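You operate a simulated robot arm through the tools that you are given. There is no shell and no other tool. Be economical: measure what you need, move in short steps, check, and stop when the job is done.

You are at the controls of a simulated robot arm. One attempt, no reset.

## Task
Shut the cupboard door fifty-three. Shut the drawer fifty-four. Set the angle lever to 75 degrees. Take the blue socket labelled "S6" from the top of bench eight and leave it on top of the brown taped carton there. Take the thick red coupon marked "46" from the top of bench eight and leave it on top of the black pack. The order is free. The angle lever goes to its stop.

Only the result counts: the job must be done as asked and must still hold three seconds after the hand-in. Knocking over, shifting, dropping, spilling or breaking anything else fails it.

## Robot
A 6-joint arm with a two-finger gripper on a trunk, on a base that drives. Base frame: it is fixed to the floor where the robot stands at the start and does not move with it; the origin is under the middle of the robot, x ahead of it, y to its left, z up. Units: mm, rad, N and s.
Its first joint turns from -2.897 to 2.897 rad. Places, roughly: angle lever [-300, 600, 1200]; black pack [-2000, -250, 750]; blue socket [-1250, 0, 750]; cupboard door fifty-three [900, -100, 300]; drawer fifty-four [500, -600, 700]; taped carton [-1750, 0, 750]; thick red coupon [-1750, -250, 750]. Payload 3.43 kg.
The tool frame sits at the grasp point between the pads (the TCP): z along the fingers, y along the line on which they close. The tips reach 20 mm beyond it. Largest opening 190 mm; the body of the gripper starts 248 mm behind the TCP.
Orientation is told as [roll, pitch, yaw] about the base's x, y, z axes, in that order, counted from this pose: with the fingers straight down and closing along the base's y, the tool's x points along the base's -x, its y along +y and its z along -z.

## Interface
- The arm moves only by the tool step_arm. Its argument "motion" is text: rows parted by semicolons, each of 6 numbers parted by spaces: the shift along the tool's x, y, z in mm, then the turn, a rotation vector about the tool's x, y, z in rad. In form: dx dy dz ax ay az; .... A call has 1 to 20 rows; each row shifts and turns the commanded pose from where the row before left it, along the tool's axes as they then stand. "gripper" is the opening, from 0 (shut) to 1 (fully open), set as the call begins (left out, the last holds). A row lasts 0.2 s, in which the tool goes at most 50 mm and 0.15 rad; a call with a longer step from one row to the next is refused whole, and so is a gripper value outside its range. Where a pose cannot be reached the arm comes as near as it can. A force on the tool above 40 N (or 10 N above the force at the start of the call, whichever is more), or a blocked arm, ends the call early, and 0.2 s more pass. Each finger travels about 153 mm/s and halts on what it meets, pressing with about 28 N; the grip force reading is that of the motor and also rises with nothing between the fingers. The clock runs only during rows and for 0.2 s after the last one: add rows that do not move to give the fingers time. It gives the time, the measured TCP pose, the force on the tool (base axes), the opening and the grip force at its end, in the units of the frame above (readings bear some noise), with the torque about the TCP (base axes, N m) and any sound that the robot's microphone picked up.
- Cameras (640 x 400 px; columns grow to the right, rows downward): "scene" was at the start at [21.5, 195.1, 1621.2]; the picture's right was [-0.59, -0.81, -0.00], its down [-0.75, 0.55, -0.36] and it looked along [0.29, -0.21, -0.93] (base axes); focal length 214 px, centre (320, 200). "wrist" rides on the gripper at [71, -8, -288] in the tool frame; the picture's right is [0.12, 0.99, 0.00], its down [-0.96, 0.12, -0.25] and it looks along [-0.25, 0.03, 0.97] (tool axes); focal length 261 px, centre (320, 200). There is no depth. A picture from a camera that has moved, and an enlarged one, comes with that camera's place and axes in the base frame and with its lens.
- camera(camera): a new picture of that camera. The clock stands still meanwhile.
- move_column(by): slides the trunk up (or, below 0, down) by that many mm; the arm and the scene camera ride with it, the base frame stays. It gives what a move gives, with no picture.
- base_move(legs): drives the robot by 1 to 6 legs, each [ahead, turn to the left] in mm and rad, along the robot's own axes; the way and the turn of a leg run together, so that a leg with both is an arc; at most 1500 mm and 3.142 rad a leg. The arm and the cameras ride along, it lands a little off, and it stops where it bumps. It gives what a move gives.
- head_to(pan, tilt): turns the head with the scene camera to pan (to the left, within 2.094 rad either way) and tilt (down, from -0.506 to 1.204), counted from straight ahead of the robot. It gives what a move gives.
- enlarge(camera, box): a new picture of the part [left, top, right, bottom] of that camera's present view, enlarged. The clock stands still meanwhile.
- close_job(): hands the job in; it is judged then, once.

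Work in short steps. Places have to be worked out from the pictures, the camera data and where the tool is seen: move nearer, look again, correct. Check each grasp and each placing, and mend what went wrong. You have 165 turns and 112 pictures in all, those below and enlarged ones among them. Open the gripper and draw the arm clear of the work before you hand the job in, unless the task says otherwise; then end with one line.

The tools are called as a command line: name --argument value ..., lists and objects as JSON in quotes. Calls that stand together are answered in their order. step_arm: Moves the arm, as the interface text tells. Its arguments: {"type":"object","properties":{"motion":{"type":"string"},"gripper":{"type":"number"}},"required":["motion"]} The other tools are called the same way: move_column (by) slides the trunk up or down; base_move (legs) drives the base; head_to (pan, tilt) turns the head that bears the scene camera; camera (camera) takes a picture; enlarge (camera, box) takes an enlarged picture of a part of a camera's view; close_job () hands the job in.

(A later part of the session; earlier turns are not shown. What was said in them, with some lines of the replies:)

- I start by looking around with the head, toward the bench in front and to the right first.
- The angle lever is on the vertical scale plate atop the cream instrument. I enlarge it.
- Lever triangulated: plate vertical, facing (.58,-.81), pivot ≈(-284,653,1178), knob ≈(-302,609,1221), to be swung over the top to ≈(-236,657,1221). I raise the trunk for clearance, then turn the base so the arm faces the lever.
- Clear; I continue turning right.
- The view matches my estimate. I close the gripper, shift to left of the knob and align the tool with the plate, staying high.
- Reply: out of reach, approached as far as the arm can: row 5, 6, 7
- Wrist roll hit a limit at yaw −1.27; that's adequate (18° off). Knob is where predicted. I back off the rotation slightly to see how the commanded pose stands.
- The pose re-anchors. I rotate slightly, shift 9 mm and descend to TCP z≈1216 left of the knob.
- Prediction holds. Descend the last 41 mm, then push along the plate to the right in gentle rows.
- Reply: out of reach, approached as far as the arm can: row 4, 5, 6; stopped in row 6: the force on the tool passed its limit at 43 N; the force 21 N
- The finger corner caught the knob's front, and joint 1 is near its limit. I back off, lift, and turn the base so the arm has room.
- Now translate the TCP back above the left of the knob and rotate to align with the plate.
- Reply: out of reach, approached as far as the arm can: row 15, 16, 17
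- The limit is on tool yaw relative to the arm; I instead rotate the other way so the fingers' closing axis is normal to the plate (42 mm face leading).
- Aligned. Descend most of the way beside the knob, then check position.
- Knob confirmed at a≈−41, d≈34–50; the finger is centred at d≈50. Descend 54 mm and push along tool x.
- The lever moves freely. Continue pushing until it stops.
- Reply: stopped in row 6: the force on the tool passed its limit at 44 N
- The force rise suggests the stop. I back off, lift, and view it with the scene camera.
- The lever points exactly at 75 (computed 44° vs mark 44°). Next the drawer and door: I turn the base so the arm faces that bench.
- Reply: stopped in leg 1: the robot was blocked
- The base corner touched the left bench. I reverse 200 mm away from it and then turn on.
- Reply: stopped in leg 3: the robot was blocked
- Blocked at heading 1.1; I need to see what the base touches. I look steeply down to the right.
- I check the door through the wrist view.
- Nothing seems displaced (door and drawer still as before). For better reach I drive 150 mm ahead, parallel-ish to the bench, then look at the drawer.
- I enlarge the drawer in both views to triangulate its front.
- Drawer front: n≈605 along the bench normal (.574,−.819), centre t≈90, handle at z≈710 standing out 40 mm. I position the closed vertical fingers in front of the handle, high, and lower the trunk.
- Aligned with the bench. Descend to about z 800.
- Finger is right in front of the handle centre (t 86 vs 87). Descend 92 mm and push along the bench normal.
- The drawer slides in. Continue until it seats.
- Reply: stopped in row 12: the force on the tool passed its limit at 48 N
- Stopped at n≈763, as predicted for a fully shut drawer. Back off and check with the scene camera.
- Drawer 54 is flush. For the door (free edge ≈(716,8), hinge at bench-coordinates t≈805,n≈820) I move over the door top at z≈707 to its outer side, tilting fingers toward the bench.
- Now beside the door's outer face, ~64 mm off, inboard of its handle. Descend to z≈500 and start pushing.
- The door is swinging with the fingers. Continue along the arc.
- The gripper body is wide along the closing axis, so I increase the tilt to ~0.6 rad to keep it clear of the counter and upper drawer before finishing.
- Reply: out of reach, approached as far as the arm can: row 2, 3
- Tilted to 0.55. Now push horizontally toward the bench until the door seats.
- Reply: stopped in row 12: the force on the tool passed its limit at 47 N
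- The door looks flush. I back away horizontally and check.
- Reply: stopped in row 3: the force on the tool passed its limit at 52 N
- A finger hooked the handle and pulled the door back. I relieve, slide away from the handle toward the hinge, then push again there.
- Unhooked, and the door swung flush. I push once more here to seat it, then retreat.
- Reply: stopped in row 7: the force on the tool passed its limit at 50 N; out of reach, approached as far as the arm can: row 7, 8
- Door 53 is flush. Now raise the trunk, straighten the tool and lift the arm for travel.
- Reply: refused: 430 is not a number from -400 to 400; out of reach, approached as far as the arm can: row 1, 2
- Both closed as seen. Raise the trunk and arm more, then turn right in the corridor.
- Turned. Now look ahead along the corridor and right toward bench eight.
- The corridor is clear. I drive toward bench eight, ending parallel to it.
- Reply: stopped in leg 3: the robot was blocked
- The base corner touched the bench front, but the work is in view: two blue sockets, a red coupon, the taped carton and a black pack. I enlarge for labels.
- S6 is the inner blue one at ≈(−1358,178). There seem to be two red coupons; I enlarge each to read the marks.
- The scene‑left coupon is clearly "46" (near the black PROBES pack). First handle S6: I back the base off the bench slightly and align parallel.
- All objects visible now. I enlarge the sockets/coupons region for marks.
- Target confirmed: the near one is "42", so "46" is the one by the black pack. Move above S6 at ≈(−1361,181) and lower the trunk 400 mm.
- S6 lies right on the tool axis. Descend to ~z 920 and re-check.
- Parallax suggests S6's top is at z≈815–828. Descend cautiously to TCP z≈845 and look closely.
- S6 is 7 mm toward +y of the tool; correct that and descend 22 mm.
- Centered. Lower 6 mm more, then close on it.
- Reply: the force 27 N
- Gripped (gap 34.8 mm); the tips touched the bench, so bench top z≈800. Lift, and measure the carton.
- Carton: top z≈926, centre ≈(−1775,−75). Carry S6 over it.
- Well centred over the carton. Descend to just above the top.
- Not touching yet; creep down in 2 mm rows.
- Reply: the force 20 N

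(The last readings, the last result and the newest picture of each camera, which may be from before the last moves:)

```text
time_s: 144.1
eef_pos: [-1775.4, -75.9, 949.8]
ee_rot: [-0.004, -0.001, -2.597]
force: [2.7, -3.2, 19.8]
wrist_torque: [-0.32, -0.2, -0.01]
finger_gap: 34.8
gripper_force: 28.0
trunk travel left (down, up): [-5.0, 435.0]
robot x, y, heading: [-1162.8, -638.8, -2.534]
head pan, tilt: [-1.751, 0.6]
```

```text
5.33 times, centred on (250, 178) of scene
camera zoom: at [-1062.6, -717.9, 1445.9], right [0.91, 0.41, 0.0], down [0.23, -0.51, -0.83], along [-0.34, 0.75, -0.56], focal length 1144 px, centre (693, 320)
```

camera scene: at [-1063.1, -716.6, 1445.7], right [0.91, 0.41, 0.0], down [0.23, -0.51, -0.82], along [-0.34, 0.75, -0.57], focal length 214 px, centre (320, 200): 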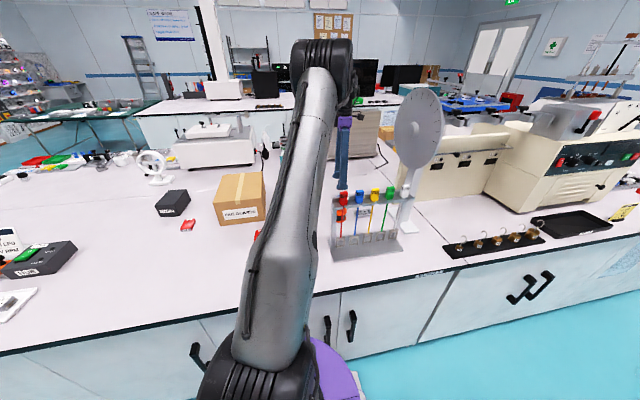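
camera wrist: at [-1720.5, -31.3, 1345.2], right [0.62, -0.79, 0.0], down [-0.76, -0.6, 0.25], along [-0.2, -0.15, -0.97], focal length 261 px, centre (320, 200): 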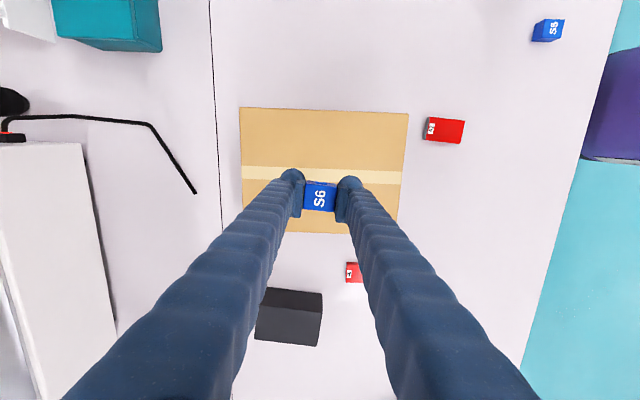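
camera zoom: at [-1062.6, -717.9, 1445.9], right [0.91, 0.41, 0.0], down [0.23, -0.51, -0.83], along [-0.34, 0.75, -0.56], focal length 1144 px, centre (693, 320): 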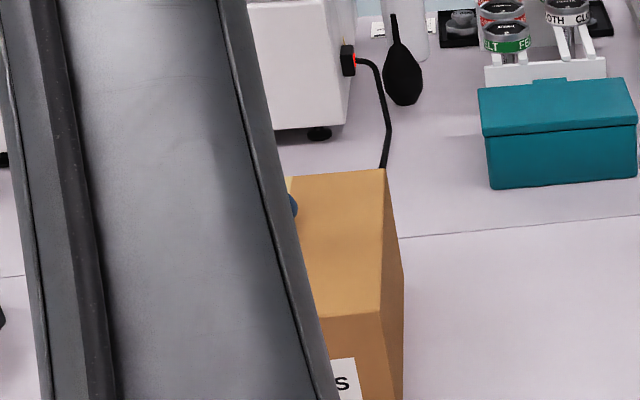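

Contact (20 N). Relieve 2 mm, open slightly, and lift.

step_arm --motion "0 0 -2 0 0 0"

step_arm --motion "0 0 0 0 0 0; 0 0 0 0 0 0; 0 0 -20 0 0 0; 0 0 -45 0 0 0; 0 0 -45 0 0 0" --gripper 0.4

camera --camera "wrist"

```text
time_s: 144.5
eef_pos: [-1776.1, -74.4, 950.9]
ee_rot: [-0.002, 0.001, -2.596]
force: [2.0, -0.9, 14.1]
wrist_torque: [-0.1, -0.13, 0.03]
finger_gap: 34.5
gripper_force: 28.0
trunk travel left (down, up): [-5.0, 435.0]
robot x, y, heading: [-1157.4, -634.7, -2.54]
head pan, tilt: [-1.751, 0.6]
```

```text
time_s: 145.7
eef_pos: [-1776.0, -74.9, 1059.9]
ee_rot: [0.0, 0.0, -2.597]
force: [0.2, -0.1, 0.4]
wrist_torque: [0.0, -0.02, -0.01]
finger_gap: 75.9
gripper_force: 0.1
trunk travel left (down, up): [-5.0, 435.0]
robot x, y, heading: [-1162.2, -634.8, -2.535]
head pan, tilt: [-1.751, 0.6]
```

```text
40 pictures are left
camera wrist: at [-1720.6, -30.8, 1347.5], right [0.62, -0.79, 0.0], down [-0.76, -0.6, 0.25], along [-0.19, -0.15, -0.97], focal length 261 px, centre (320, 200)
```

wrist: 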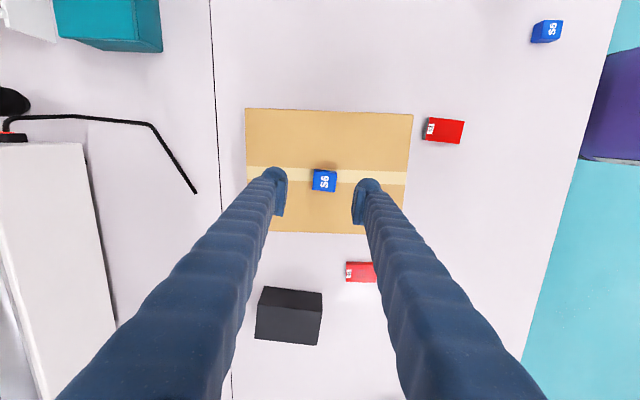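

S6 sits on the carton's top. Next the coupon: raise the trunk 200 mm and drive 250 mm on so the black pack comes into reach.

move_column --by 200

base_move --legs '[[260, 0]]'

camera --camera "wrist"

camera --camera "scene"

```text
time_s: 147.9
eef_pos: [-1775.1, -74.8, 1260.0]
ee_rot: [-0.001, -0.001, -2.595]
force: [0.2, 0.6, -0.1]
wrist_torque: [0.03, 0.0, 0.0]
finger_gap: 76.2
gripper_force: 0.0
trunk travel left (down, up): [-205.0, 235.0]
robot x, y, heading: [-1161.8, -630.9, -2.532]
head pan, tilt: [-1.751, 0.6]
```

```text
time_s: 150.2
eef_pos: [-1989.4, -222.8, 1259.5]
ee_rot: [0.002, 0.001, -2.598]
force: [0.0, 0.0, 0.0]
wrist_torque: [0.02, -0.06, 0.03]
finger_gap: 76.1
gripper_force: 0.1
trunk travel left (down, up): [-205.0, 235.0]
robot x, y, heading: [-1374.3, -784.1, -2.535]
head pan, tilt: [-1.751, 0.6]
```

```text
39 pictures are left
camera wrist: at [-1933.7, -178.2, 1547.1], right [0.62, -0.79, 0.0], down [-0.76, -0.6, 0.25], along [-0.2, -0.15, -0.97], focal length 261 px, centre (320, 200)
```

wrist: 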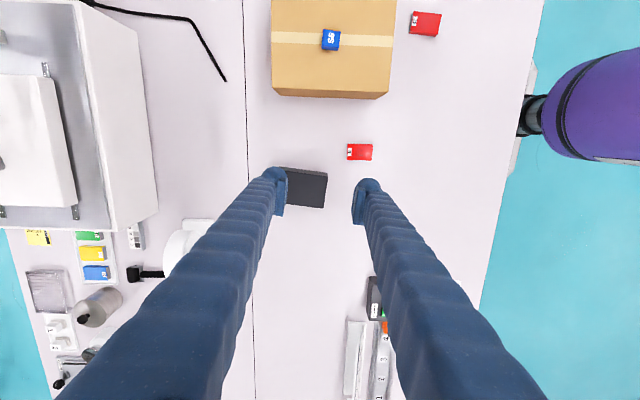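

```text
38 pictures are left
camera scene: at [-1278.1, -865.8, 1645.8], right [0.91, 0.41, 0.0], down [0.23, -0.51, -0.83], along [-0.34, 0.75, -0.56], focal length 214 px, centre (320, 200)
```

scene: 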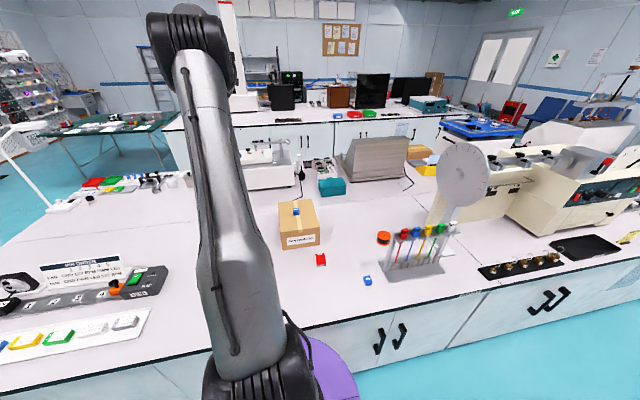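

I enlarge the carton (to check it didn't shift) and the coupon in the wrist view.

enlarge --camera "scene" --box '[260, 190, 340, 265]'

enlarge --camera "wrist" --box '[270, 125, 398, 225]'

```text
5.33 times, centred on (300, 228) of scene
camera zoom: at [-1278.1, -865.8, 1645.8], right [0.91, 0.41, 0.0], down [0.23, -0.51, -0.83], along [-0.34, 0.75, -0.56], focal length 1144 px, centre (427, 53)
```

zoom: 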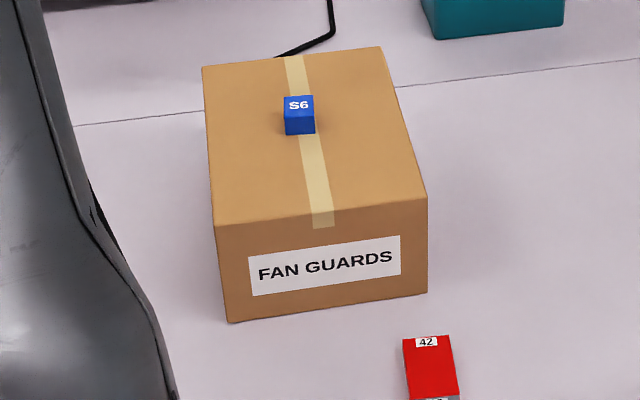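

```text
4.00 times, centred on (334, 175) of wrist
camera zoom: at [-1933.7, -178.2, 1547.1], right [0.62, -0.79, 0.0], down [-0.76, -0.6, 0.25], along [-0.2, -0.15, -0.97], focal length 1043 px, centre (264, 300)
```

zoom: 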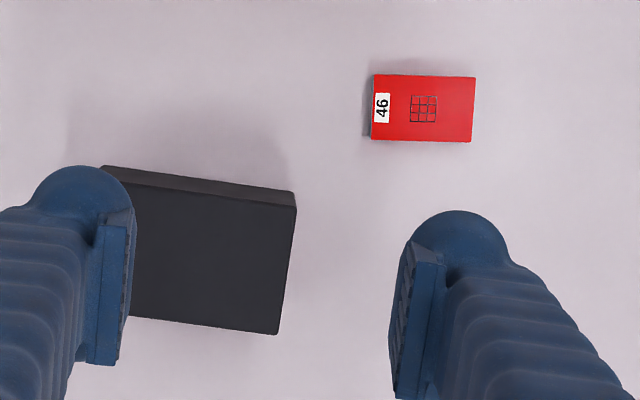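

Carton essentially unmoved with S6 on it. Coupon 46 at ≈(−1909,−293), ~69×45 mm. Move above it, align, open to ~105 mm and descend.

step_arm --motion "10.8 33.9 0 0 0 0; 10.8 33.9 0 0 0 0; 10.8 33.9 0 0 0 0; 0 0 0 0 0 -0.091" --gripper 0.55

move_column --by -200

step_arm --motion "0 0 47 0 0 0; 0 0 47 0 0 0; 0 0 47 0 0 0"

enlarge --camera "wrist" --box '[220, 100, 412, 220]'

```text
time_s: 151.2
eef_pos: [-1906.2, -293.3, 1260.9]
ee_rot: [-0.001, 0.0, -2.505]
force: [0.4, 0.4, -0.2]
wrist_torque: [0.15, 0.06, 0.05]
finger_gap: 104.6
gripper_force: 0.1
trunk travel left (down, up): [-205.0, 235.0]
robot x, y, heading: [-1374.1, -781.8, -2.538]
head pan, tilt: [-1.751, 0.6]
```

```text
time_s: 153.4
eef_pos: [-1906.7, -291.9, 1059.8]
ee_rot: [0.001, -0.001, -2.508]
force: [-0.4, 0.1, 0.0]
wrist_torque: [-0.02, 0.01, 0.01]
finger_gap: 104.4
gripper_force: 0.1
trunk travel left (down, up): [-5.0, 435.0]
robot x, y, heading: [-1376.3, -781.2, -2.536]
head pan, tilt: [-1.751, 0.6]
```

```text
time_s: 154.2
eef_pos: [-1907.4, -293.4, 919.1]
ee_rot: [0.0, 0.0, -2.506]
force: [0.9, -0.4, 0.7]
wrist_torque: [0.05, 0.05, -0.01]
finger_gap: 104.6
gripper_force: 0.1
trunk travel left (down, up): [-5.0, 435.0]
robot x, y, heading: [-1372.7, -783.4, -2.534]
head pan, tilt: [-1.751, 0.6]
```

```text
3.33 times, centred on (316, 160) of wrist
camera zoom: at [-1855.9, -244.4, 1206.5], right [0.69, -0.73, 0.0], down [-0.71, -0.66, 0.25], along [-0.18, -0.17, -0.97], focal length 869 px, centre (333, 333)
```

zoom: 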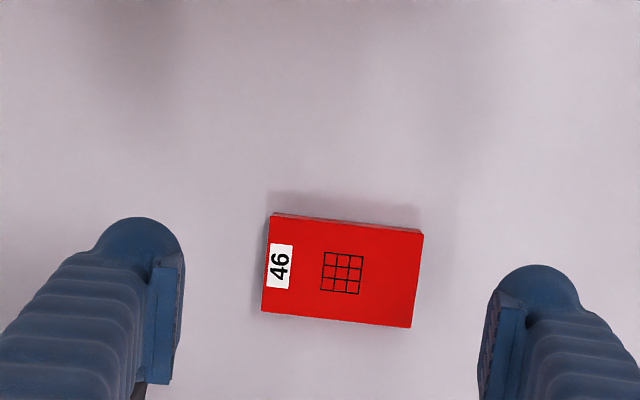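

Aligned and centered (4 mm off in y). Correct, descend to 3 mm above the bench, and close.

step_arm --motion "0 4 30 0 0 0; 0 0 35 0 0 0; 0 0 22 0 0 0; 0 0 9 0 0 0"

enlarge --camera "wrist" --box '[220, 120, 412, 240]'

```text
time_s: 155.2
eef_pos: [-1905.8, -295.0, 822.6]
ee_rot: [0.001, 0.0, -2.505]
force: [-0.3, -0.2, 0.6]
wrist_torque: [-0.04, -0.01, -0.01]
finger_gap: 104.4
gripper_force: 0.1
trunk travel left (down, up): [-5.0, 435.0]
robot x, y, heading: [-1373.5, -781.3, -2.535]
head pan, tilt: [-1.751, 0.6]
```

```text
3.33 times, centred on (316, 180) of wrist
camera zoom: at [-1854.3, -246.3, 1110.8], right [0.69, -0.73, 0.0], down [-0.71, -0.66, 0.25], along [-0.18, -0.17, -0.97], focal length 869 px, centre (333, 267)
```

zoom: 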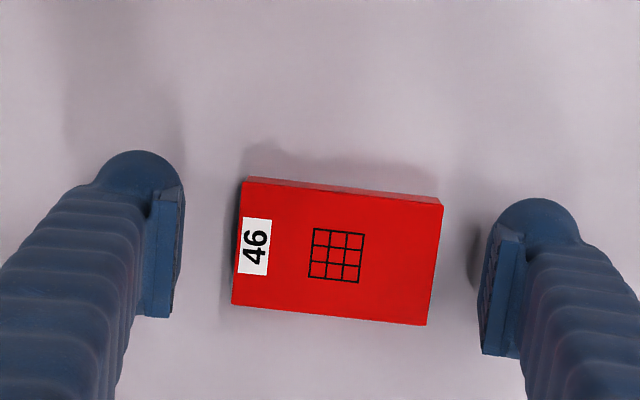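

Coupon sits between the pads. Close.

step_arm --motion "0 0 0 0 0 0; 0 0 0 0 0 0; 0 0 0 0 0 0" --gripper 0

step_arm --motion "0 0 -30 0 0 0; 0 0 -45 0 0 0; 0 0 -45 0 0 0; 0 0 -45 0 0 0"

camera --camera "wrist"

```text
time_s: 155.6
eef_pos: [-1905.4, -295.9, 834.2]
ee_rot: [-0.01, -0.002, -2.505]
force: [9.3, -12.3, 58.0]
wrist_torque: [-0.51, -0.46, -0.03]
finger_gap: 6.0
gripper_force: 25.4
trunk travel left (down, up): [-5.0, 435.0]
robot x, y, heading: [-1375.7, -780.8, -2.542]
head pan, tilt: [-1.751, 0.6]
stopped in row 2: the force on the tool passed its limit at 53 N (the readings are from after the stop); the commanded pose is now the measured one
```

```text
time_s: 156.6
eef_pos: [-1906.3, -294.7, 992.6]
ee_rot: [-0.005, 0.0, -2.506]
force: [-0.3, -0.7, -0.1]
wrist_torque: [-0.05, -0.01, 0.01]
finger_gap: 0.0
gripper_force: 27.5
trunk travel left (down, up): [-5.0, 435.0]
robot x, y, heading: [-1375.1, -782.4, -2.545]
head pan, tilt: [-1.751, 0.6]
```

```text
33 pictures are left
camera wrist: at [-1853.9, -246.4, 1280.7], right [0.69, -0.73, 0.0], down [-0.7, -0.66, 0.25], along [-0.18, -0.17, -0.97], focal length 261 px, centre (320, 200)
```

wrist: 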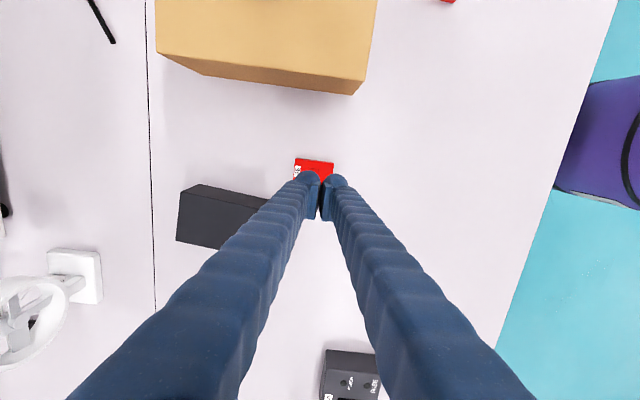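

The fingers rode up over the coupon. Reopen and look at where it lies.

step_arm --motion "0 0 0 0 0 0; 0 0 0 0 0 0; 0 0 0 0 0 0" --gripper 0.55

enlarge --camera "wrist" --box '[220, 110, 412, 230]'

head_to --pan -1.95 --tilt 0.6

camera --camera "scene"

```text
time_s: 157.4
eef_pos: [-1905.0, -292.6, 992.3]
ee_rot: [-0.005, -0.001, -2.507]
force: [-0.5, -0.4, 0.1]
wrist_torque: [0.01, 0.02, -0.01]
finger_gap: 104.8
gripper_force: 0.0
trunk travel left (down, up): [-5.0, 435.0]
robot x, y, heading: [-1374.5, -786.8, -2.54]
head pan, tilt: [-1.751, 0.6]
```

```text
3.33 times, centred on (316, 170) of wrist
camera zoom: at [-1854.0, -246.5, 1280.5], right [0.69, -0.73, 0.0], down [-0.7, -0.66, 0.25], along [-0.18, -0.17, -0.97], focal length 869 px, centre (333, 300)
```

zoom: 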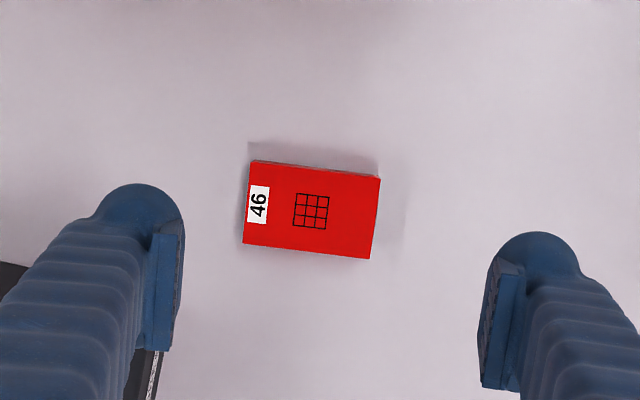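

```text
time_s: 158.2
eef_pos: [-1905.5, -294.7, 992.9]
ee_rot: [-0.005, -0.002, -2.505]
force: [0.7, 0.3, -0.2]
wrist_torque: [0.0, 0.03, 0.04]
finger_gap: 104.6
gripper_force: 0.1
trunk travel left (down, up): [-5.0, 435.0]
robot x, y, heading: [-1372.7, -780.7, -2.536]
head pan, tilt: [-1.95, 0.6]
```

```text
31 pictures are left
camera scene: at [-1260.9, -859.9, 1445.8], right [0.97, 0.22, 0.0], down [0.13, -0.55, -0.83], along [-0.19, 0.8, -0.56], focal length 214 px, centre (320, 200)
```

scene: 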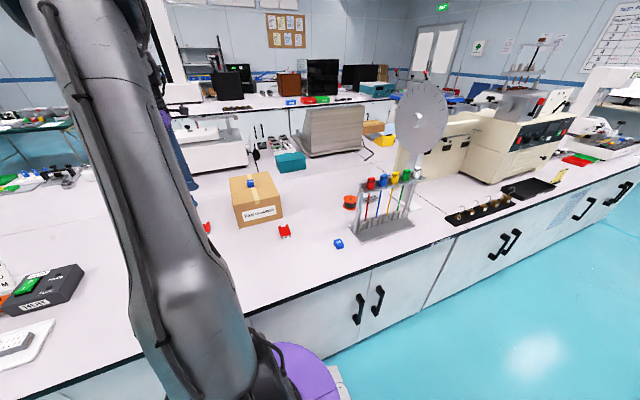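

The coupon shifted ~12 mm; my tips were likely a bit high on it. Recenter, pre-close to ~78 mm just above the bench, then touch down before the final squeeze.

step_arm --motion "0 -11.5 40 0 0 0; 0 0 45 0 0 0; 0 0 45 0 0 0; 0 0 30 0 0 0; 0 0 6 0 0 0"

step_arm --motion "0 0 0 0 0 0; 0 0 0 0 0 0" --gripper 0.42

enlarge --camera "wrist" --box '[220, 120, 412, 240]'

```text
time_s: 159.4
eef_pos: [-1914.0, -286.5, 825.6]
ee_rot: [-0.004, -0.002, -2.505]
force: [1.1, 0.4, 0.5]
wrist_torque: [-0.01, -0.03, -0.02]
finger_gap: 104.6
gripper_force: 0.1
trunk travel left (down, up): [-5.0, 435.0]
robot x, y, heading: [-1377.5, -786.1, -2.538]
head pan, tilt: [-1.95, 0.6]
```

```text
time_s: 160.0
eef_pos: [-1913.2, -284.5, 826.9]
ee_rot: [-0.006, -0.001, -2.507]
force: [0.6, 0.3, -0.6]
wrist_torque: [-0.01, 0.02, 0.01]
finger_gap: 79.7
gripper_force: 0.1
trunk travel left (down, up): [-5.0, 435.0]
robot x, y, heading: [-1373.7, -785.3, -2.537]
head pan, tilt: [-1.95, 0.6]
```

```text
3.33 times, centred on (316, 180) of wrist
camera zoom: at [-1861.5, -236.8, 1114.1], right [0.69, -0.73, 0.0], down [-0.7, -0.66, 0.25], along [-0.18, -0.17, -0.97], focal length 869 px, centre (333, 267)
```

zoom: 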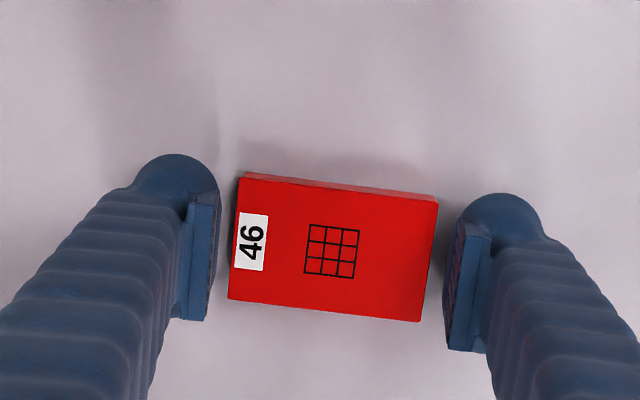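

Nicely centered. Touch down in small steps.

step_arm --motion "0 0 4 0 0 0; 0 0 2 0 0 0; 0 0 2 0 0 0"

```text
time_s: 160.8
eef_pos: [-1912.5, -284.6, 819.9]
ee_rot: [-0.005, -0.003, -2.507]
force: [-0.3, -0.3, 2.4]
wrist_torque: [-0.1, -0.07, -0.01]
finger_gap: 79.7
gripper_force: 0.3
trunk travel left (down, up): [-5.0, 435.0]
robot x, y, heading: [-1373.7, -784.7, -2.541]
head pan, tilt: [-1.95, 0.6]
```

Just touching (2.4 N). Close to a narrow target gradually and watch.

step_arm --motion "0 0 0 0 0 0; 0 0 0 0 0 0" --gripper 0.34

enlarge --camera "wrist" --box '[220, 120, 412, 240]'

```text
time_s: 161.4
eef_pos: [-1913.4, -285.1, 820.5]
ee_rot: [-0.007, -0.001, -2.507]
force: [0.5, -3.5, 9.6]
wrist_torque: [-0.39, -0.28, -0.04]
finger_gap: 68.6
gripper_force: 27.8
trunk travel left (down, up): [-5.0, 435.0]
robot x, y, heading: [-1376.5, -783.9, -2.541]
head pan, tilt: [-1.95, 0.6]
```

```text
3.33 times, centred on (316, 180) of wrist
camera zoom: at [-1861.0, -237.4, 1106.9], right [0.69, -0.73, -0.01], down [-0.7, -0.66, 0.25], along [-0.18, -0.17, -0.97], focal length 869 px, centre (333, 267)
```

zoom: 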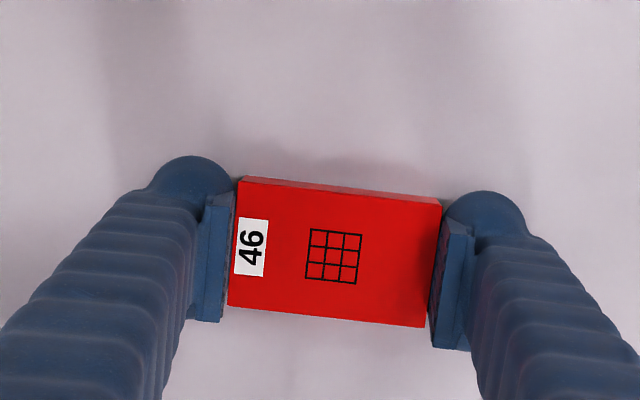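

Gripped at 68.6 mm, 28 N. Lift gently and verify.

step_arm --motion "0 0 -5 0 0 0; 0 0 -15 0 0 0; 0 0 -30 0 0 0"

camera --camera "wrist"

```text
time_s: 162.2
eef_pos: [-1911.3, -286.2, 868.8]
ee_rot: [-0.007, -0.002, -2.506]
force: [-0.2, -0.8, -0.8]
wrist_torque: [-0.07, -0.09, 0.03]
finger_gap: 68.7
gripper_force: 28.0
trunk travel left (down, up): [-5.0, 435.0]
robot x, y, heading: [-1374.5, -785.6, -2.533]
head pan, tilt: [-1.95, 0.6]
```

```text
28 pictures are left
camera wrist: at [-1861.0, -236.6, 1156.0], right [0.69, -0.73, 0.0], down [-0.71, -0.66, 0.25], along [-0.18, -0.17, -0.97], focal length 261 px, centre (320, 200)
```

wrist: 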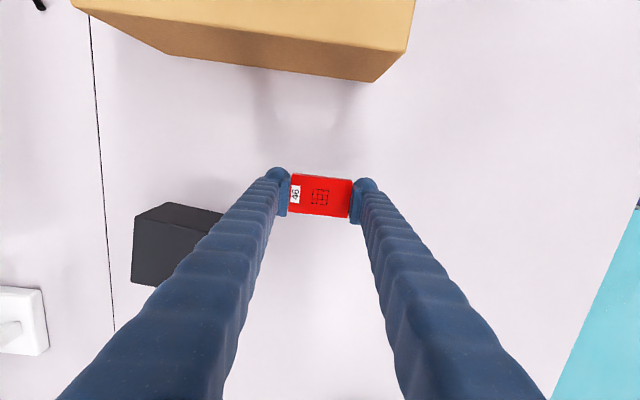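

Held firmly. Raise and move over the black pack's estimated centre (−2079,−228).

step_arm --motion "0 0 -45 0 0 0; 0 0 -45 0 0 0; 0 0 -30 0 0 0; -25.2 -36.6 0 0 0 0; -25.2 -36.6 0 0 0 0; -25.2 -36.6 0 0 0 0; -25.2 -36.6 0 0 0 0"

camera --camera "wrist"

```text
time_s: 163.8
eef_pos: [-2079.9, -228.1, 990.1]
ee_rot: [-0.002, -0.001, -2.506]
force: [0.2, 0.1, 0.3]
wrist_torque: [0.1, 0.06, 0.0]
finger_gap: 68.7
gripper_force: 28.0
trunk travel left (down, up): [-5.0, 435.0]
robot x, y, heading: [-1374.6, -780.1, -2.543]
head pan, tilt: [-1.95, 0.6]
```

```text
27 pictures are left
camera wrist: at [-2027.9, -179.6, 1277.8], right [0.69, -0.73, 0.0], down [-0.7, -0.66, 0.25], along [-0.18, -0.17, -0.97], focal length 261 px, centre (320, 200)
```

wrist: 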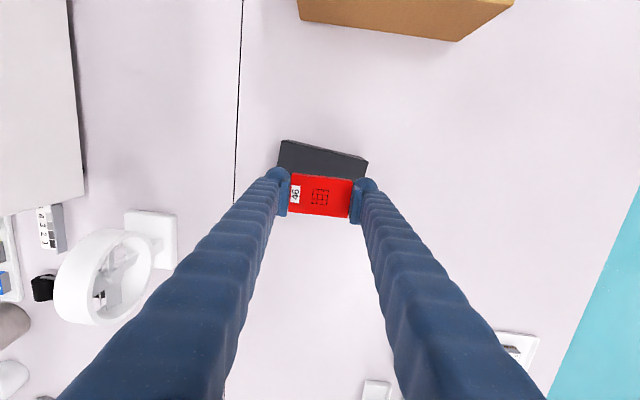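

enlarge --camera "wrist" --box '[240, 120, 400, 240]'

```text
3.33 times, centred on (320, 180) of wrist
camera zoom: at [-2027.9, -179.6, 1277.8], right [0.69, -0.73, 0.0], down [-0.7, -0.66, 0.25], along [-0.18, -0.17, -0.97], focal length 869 px, centre (320, 267)
```

zoom: 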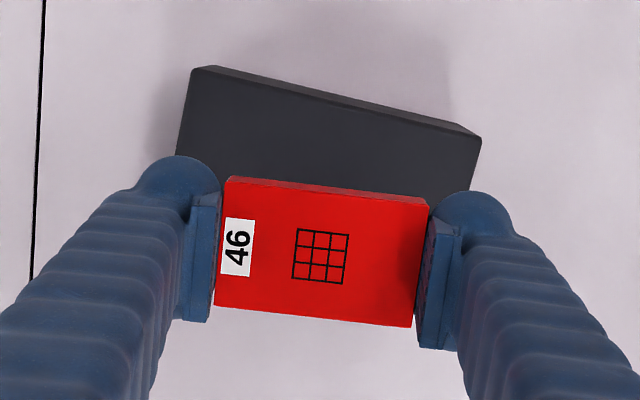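

Pack centre lies on the tool axis within ~3 mm; rotate 0.117 rad to match it and descend toward its top (z≈871).

step_arm --motion "0 0 0 0 0 0.117; 0 0 40 0 0 0; 0 0 35 0 0 0; 0 0 10 0 0 0"

step_arm --motion "0 0 3 0 0 0; 0 0 3 0 0 0; 0 0 2 0 0 0"

enlarge --camera "wrist" --box '[220, 120, 412, 240]'

```text
time_s: 164.8
eef_pos: [-2080.8, -227.5, 903.4]
ee_rot: [-0.005, -0.001, -2.623]
force: [-0.3, 0.5, -1.4]
wrist_torque: [0.0, 0.01, 0.04]
finger_gap: 68.6
gripper_force: 27.9
trunk travel left (down, up): [-5.0, 435.0]
robot x, y, heading: [-1374.8, -787.3, -2.535]
head pan, tilt: [-1.95, 0.6]
```

```text
time_s: 165.6
eef_pos: [-2080.5, -227.9, 896.2]
ee_rot: [-0.005, -0.002, -2.622]
force: [-0.8, -0.5, -0.8]
wrist_torque: [-0.01, 0.01, 0.03]
finger_gap: 68.6
gripper_force: 27.5
trunk travel left (down, up): [-5.0, 435.0]
robot x, y, heading: [-1373.7, -779.4, -2.538]
head pan, tilt: [-1.95, 0.6]
```

```text
3.33 times, centred on (316, 180) of wrist
camera zoom: at [-2023.4, -186.1, 1183.8], right [0.6, -0.8, 0.0], down [-0.78, -0.58, 0.25], along [-0.2, -0.14, -0.97], focal length 869 px, centre (333, 267)
```

zoom: 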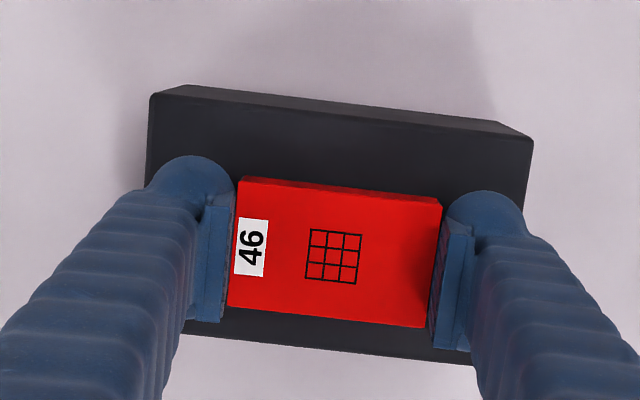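

Good; shift 6 mm toward the centre and creep down until contact.

step_arm --motion "6 0 0 0 0 0; 0 0 2 0 0 0; 0 0 2 0 0 0; 0 0 1 0 0 0"

```text
time_s: 166.6
eef_pos: [-2075.8, -223.3, 891.5]
ee_rot: [-0.005, -0.001, -2.624]
force: [0.0, -0.1, 0.0]
wrist_torque: [0.01, -0.04, 0.0]
finger_gap: 68.6
gripper_force: 28.3
trunk travel left (down, up): [-5.0, 435.0]
robot x, y, heading: [-1379.6, -782.7, -2.539]
head pan, tilt: [-1.95, 0.6]
```

step_arm --motion "0 0 1.5 0 0 0; 0 0 1.5 0 0 0"

```text
time_s: 167.2
eef_pos: [-2075.0, -224.8, 888.6]
ee_rot: [-0.004, -0.003, -2.623]
force: [-0.8, 0.4, 3.6]
wrist_torque: [-0.17, -0.1, -0.02]
finger_gap: 68.7
gripper_force: 28.1
trunk travel left (down, up): [-5.0, 435.0]
robot x, y, heading: [-1375.0, -783.7, -2.542]
head pan, tilt: [-1.95, 0.6]
```

Light contact (3.6 N). Open slightly and lift.

step_arm --motion "0 0 -0.5 0 0 0; 0 0 0 0 0 0; 0 0 -10 0 0 0; 0 0 -40 0 0 0; 0 0 -45 0 0 0; 0 0 -45 0 0 0" --gripper 0.44

camera --camera "wrist"

```text
time_s: 168.6
eef_pos: [-2075.9, -226.1, 1031.0]
ee_rot: [-0.004, -0.001, -2.623]
force: [-0.1, 0.2, 1.3]
wrist_torque: [-0.07, -0.01, 0.0]
finger_gap: 83.5
gripper_force: 0.0
trunk travel left (down, up): [-5.0, 435.0]
robot x, y, heading: [-1375.9, -784.7, -2.536]
head pan, tilt: [-1.95, 0.6]
```

```text
24 pictures are left
camera wrist: at [-2017.9, -183.1, 1317.2], right [0.6, -0.8, 0.0], down [-0.78, -0.58, 0.25], along [-0.2, -0.14, -0.97], focal length 261 px, centre (320, 200)
```

wrist: 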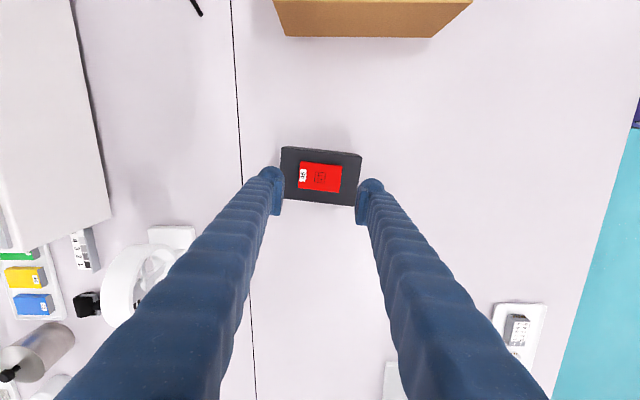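

The coupon rests centred on the pack. Raise clear and do a final check.

move_column --by 300

camera --camera "wrist"

head_to --pan -2.05 --tilt 0.45

camera --camera "scene"

```text
time_s: 171.6
eef_pos: [-2075.0, -225.5, 1329.1]
ee_rot: [-0.003, -0.002, -2.624]
force: [-0.1, 0.2, -0.7]
wrist_torque: [0.04, 0.0, 0.02]
finger_gap: 83.5
gripper_force: 0.2
trunk travel left (down, up): [-305.0, 135.0]
robot x, y, heading: [-1373.0, -786.3, -2.539]
head pan, tilt: [-1.95, 0.6]
```

```text
23 pictures are left
camera wrist: at [-2018.1, -183.1, 1616.6], right [0.6, -0.8, 0.0], down [-0.78, -0.58, 0.25], along [-0.2, -0.14, -0.97], focal length 261 px, centre (320, 200)
```

wrist: 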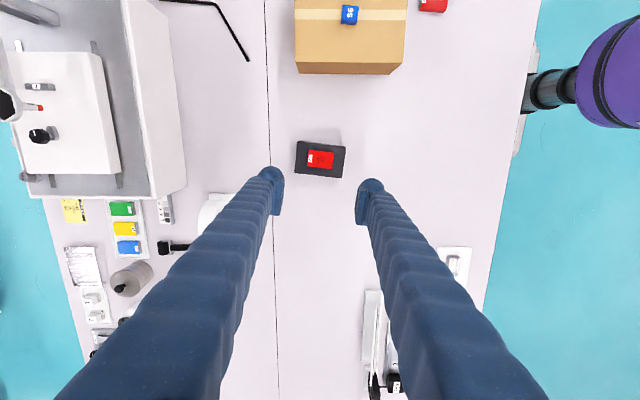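

```text
time_s: 172.3
eef_pos: [-2073.6, -224.4, 1330.4]
ee_rot: [-0.006, 0.0, -2.625]
force: [-0.2, -0.2, -0.8]
wrist_torque: [-0.02, -0.01, -0.01]
finger_gap: 83.6
gripper_force: 0.1
trunk travel left (down, up): [-305.0, 135.0]
robot x, y, heading: [-1375.7, -783.2, -2.54]
head pan, tilt: [-2.051, 0.45]
```

```text
22 pictures are left
camera scene: at [-1252.8, -854.9, 1759.3], right [0.99, 0.12, 0.0], down [0.05, -0.43, -0.9], along [-0.11, 0.89, -0.44], focal length 214 px, centre (320, 200)
```

scene: 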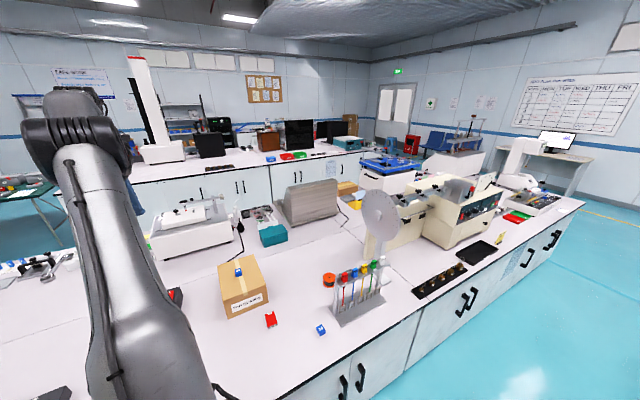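

I glance back toward the other bench to confirm door and drawer stay shut.

head_to --pan 2.09 --tilt 0.3

enlarge --camera "scene" --box '[0, 120, 320, 320]'

```text
time_s: 175.6
eef_pos: [-2074.4, -225.0, 1330.4]
ee_rot: [-0.005, -0.004, -2.623]
force: [1.5, -0.5, 0.0]
wrist_torque: [0.01, -0.01, 0.01]
finger_gap: 83.7
gripper_force: 0.1
trunk travel left (down, up): [-305.0, 135.0]
robot x, y, heading: [-1373.7, -782.6, -2.535]
head pan, tilt: [2.089, 0.3]
```

```text
2.00 times, centred on (160, 220) of scene
camera zoom: at [-1157.2, -986.5, 1773.3], right [-0.43, -0.9, 0.0], down [-0.27, 0.13, -0.96], along [0.86, -0.41, -0.3], focal length 429 px, centre (640, 160)
```

zoom: 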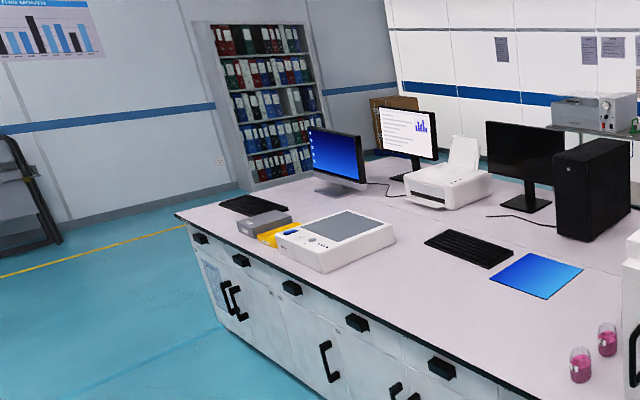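

Door and drawer stay flush, and everything else is in place with the gripper open and clear. I hand the job in.

close_job

```text
The job is handed in.
```

All five tasks are done and the job is handed in: door 53 and drawer 54 are shut, the angle lever is at its 75° stop, S6 is on the taped carton, and coupon 46 is on the black pack. The carton may have shifted by up to about 8 mm when S6 was set down; nothing else appeared disturbed.
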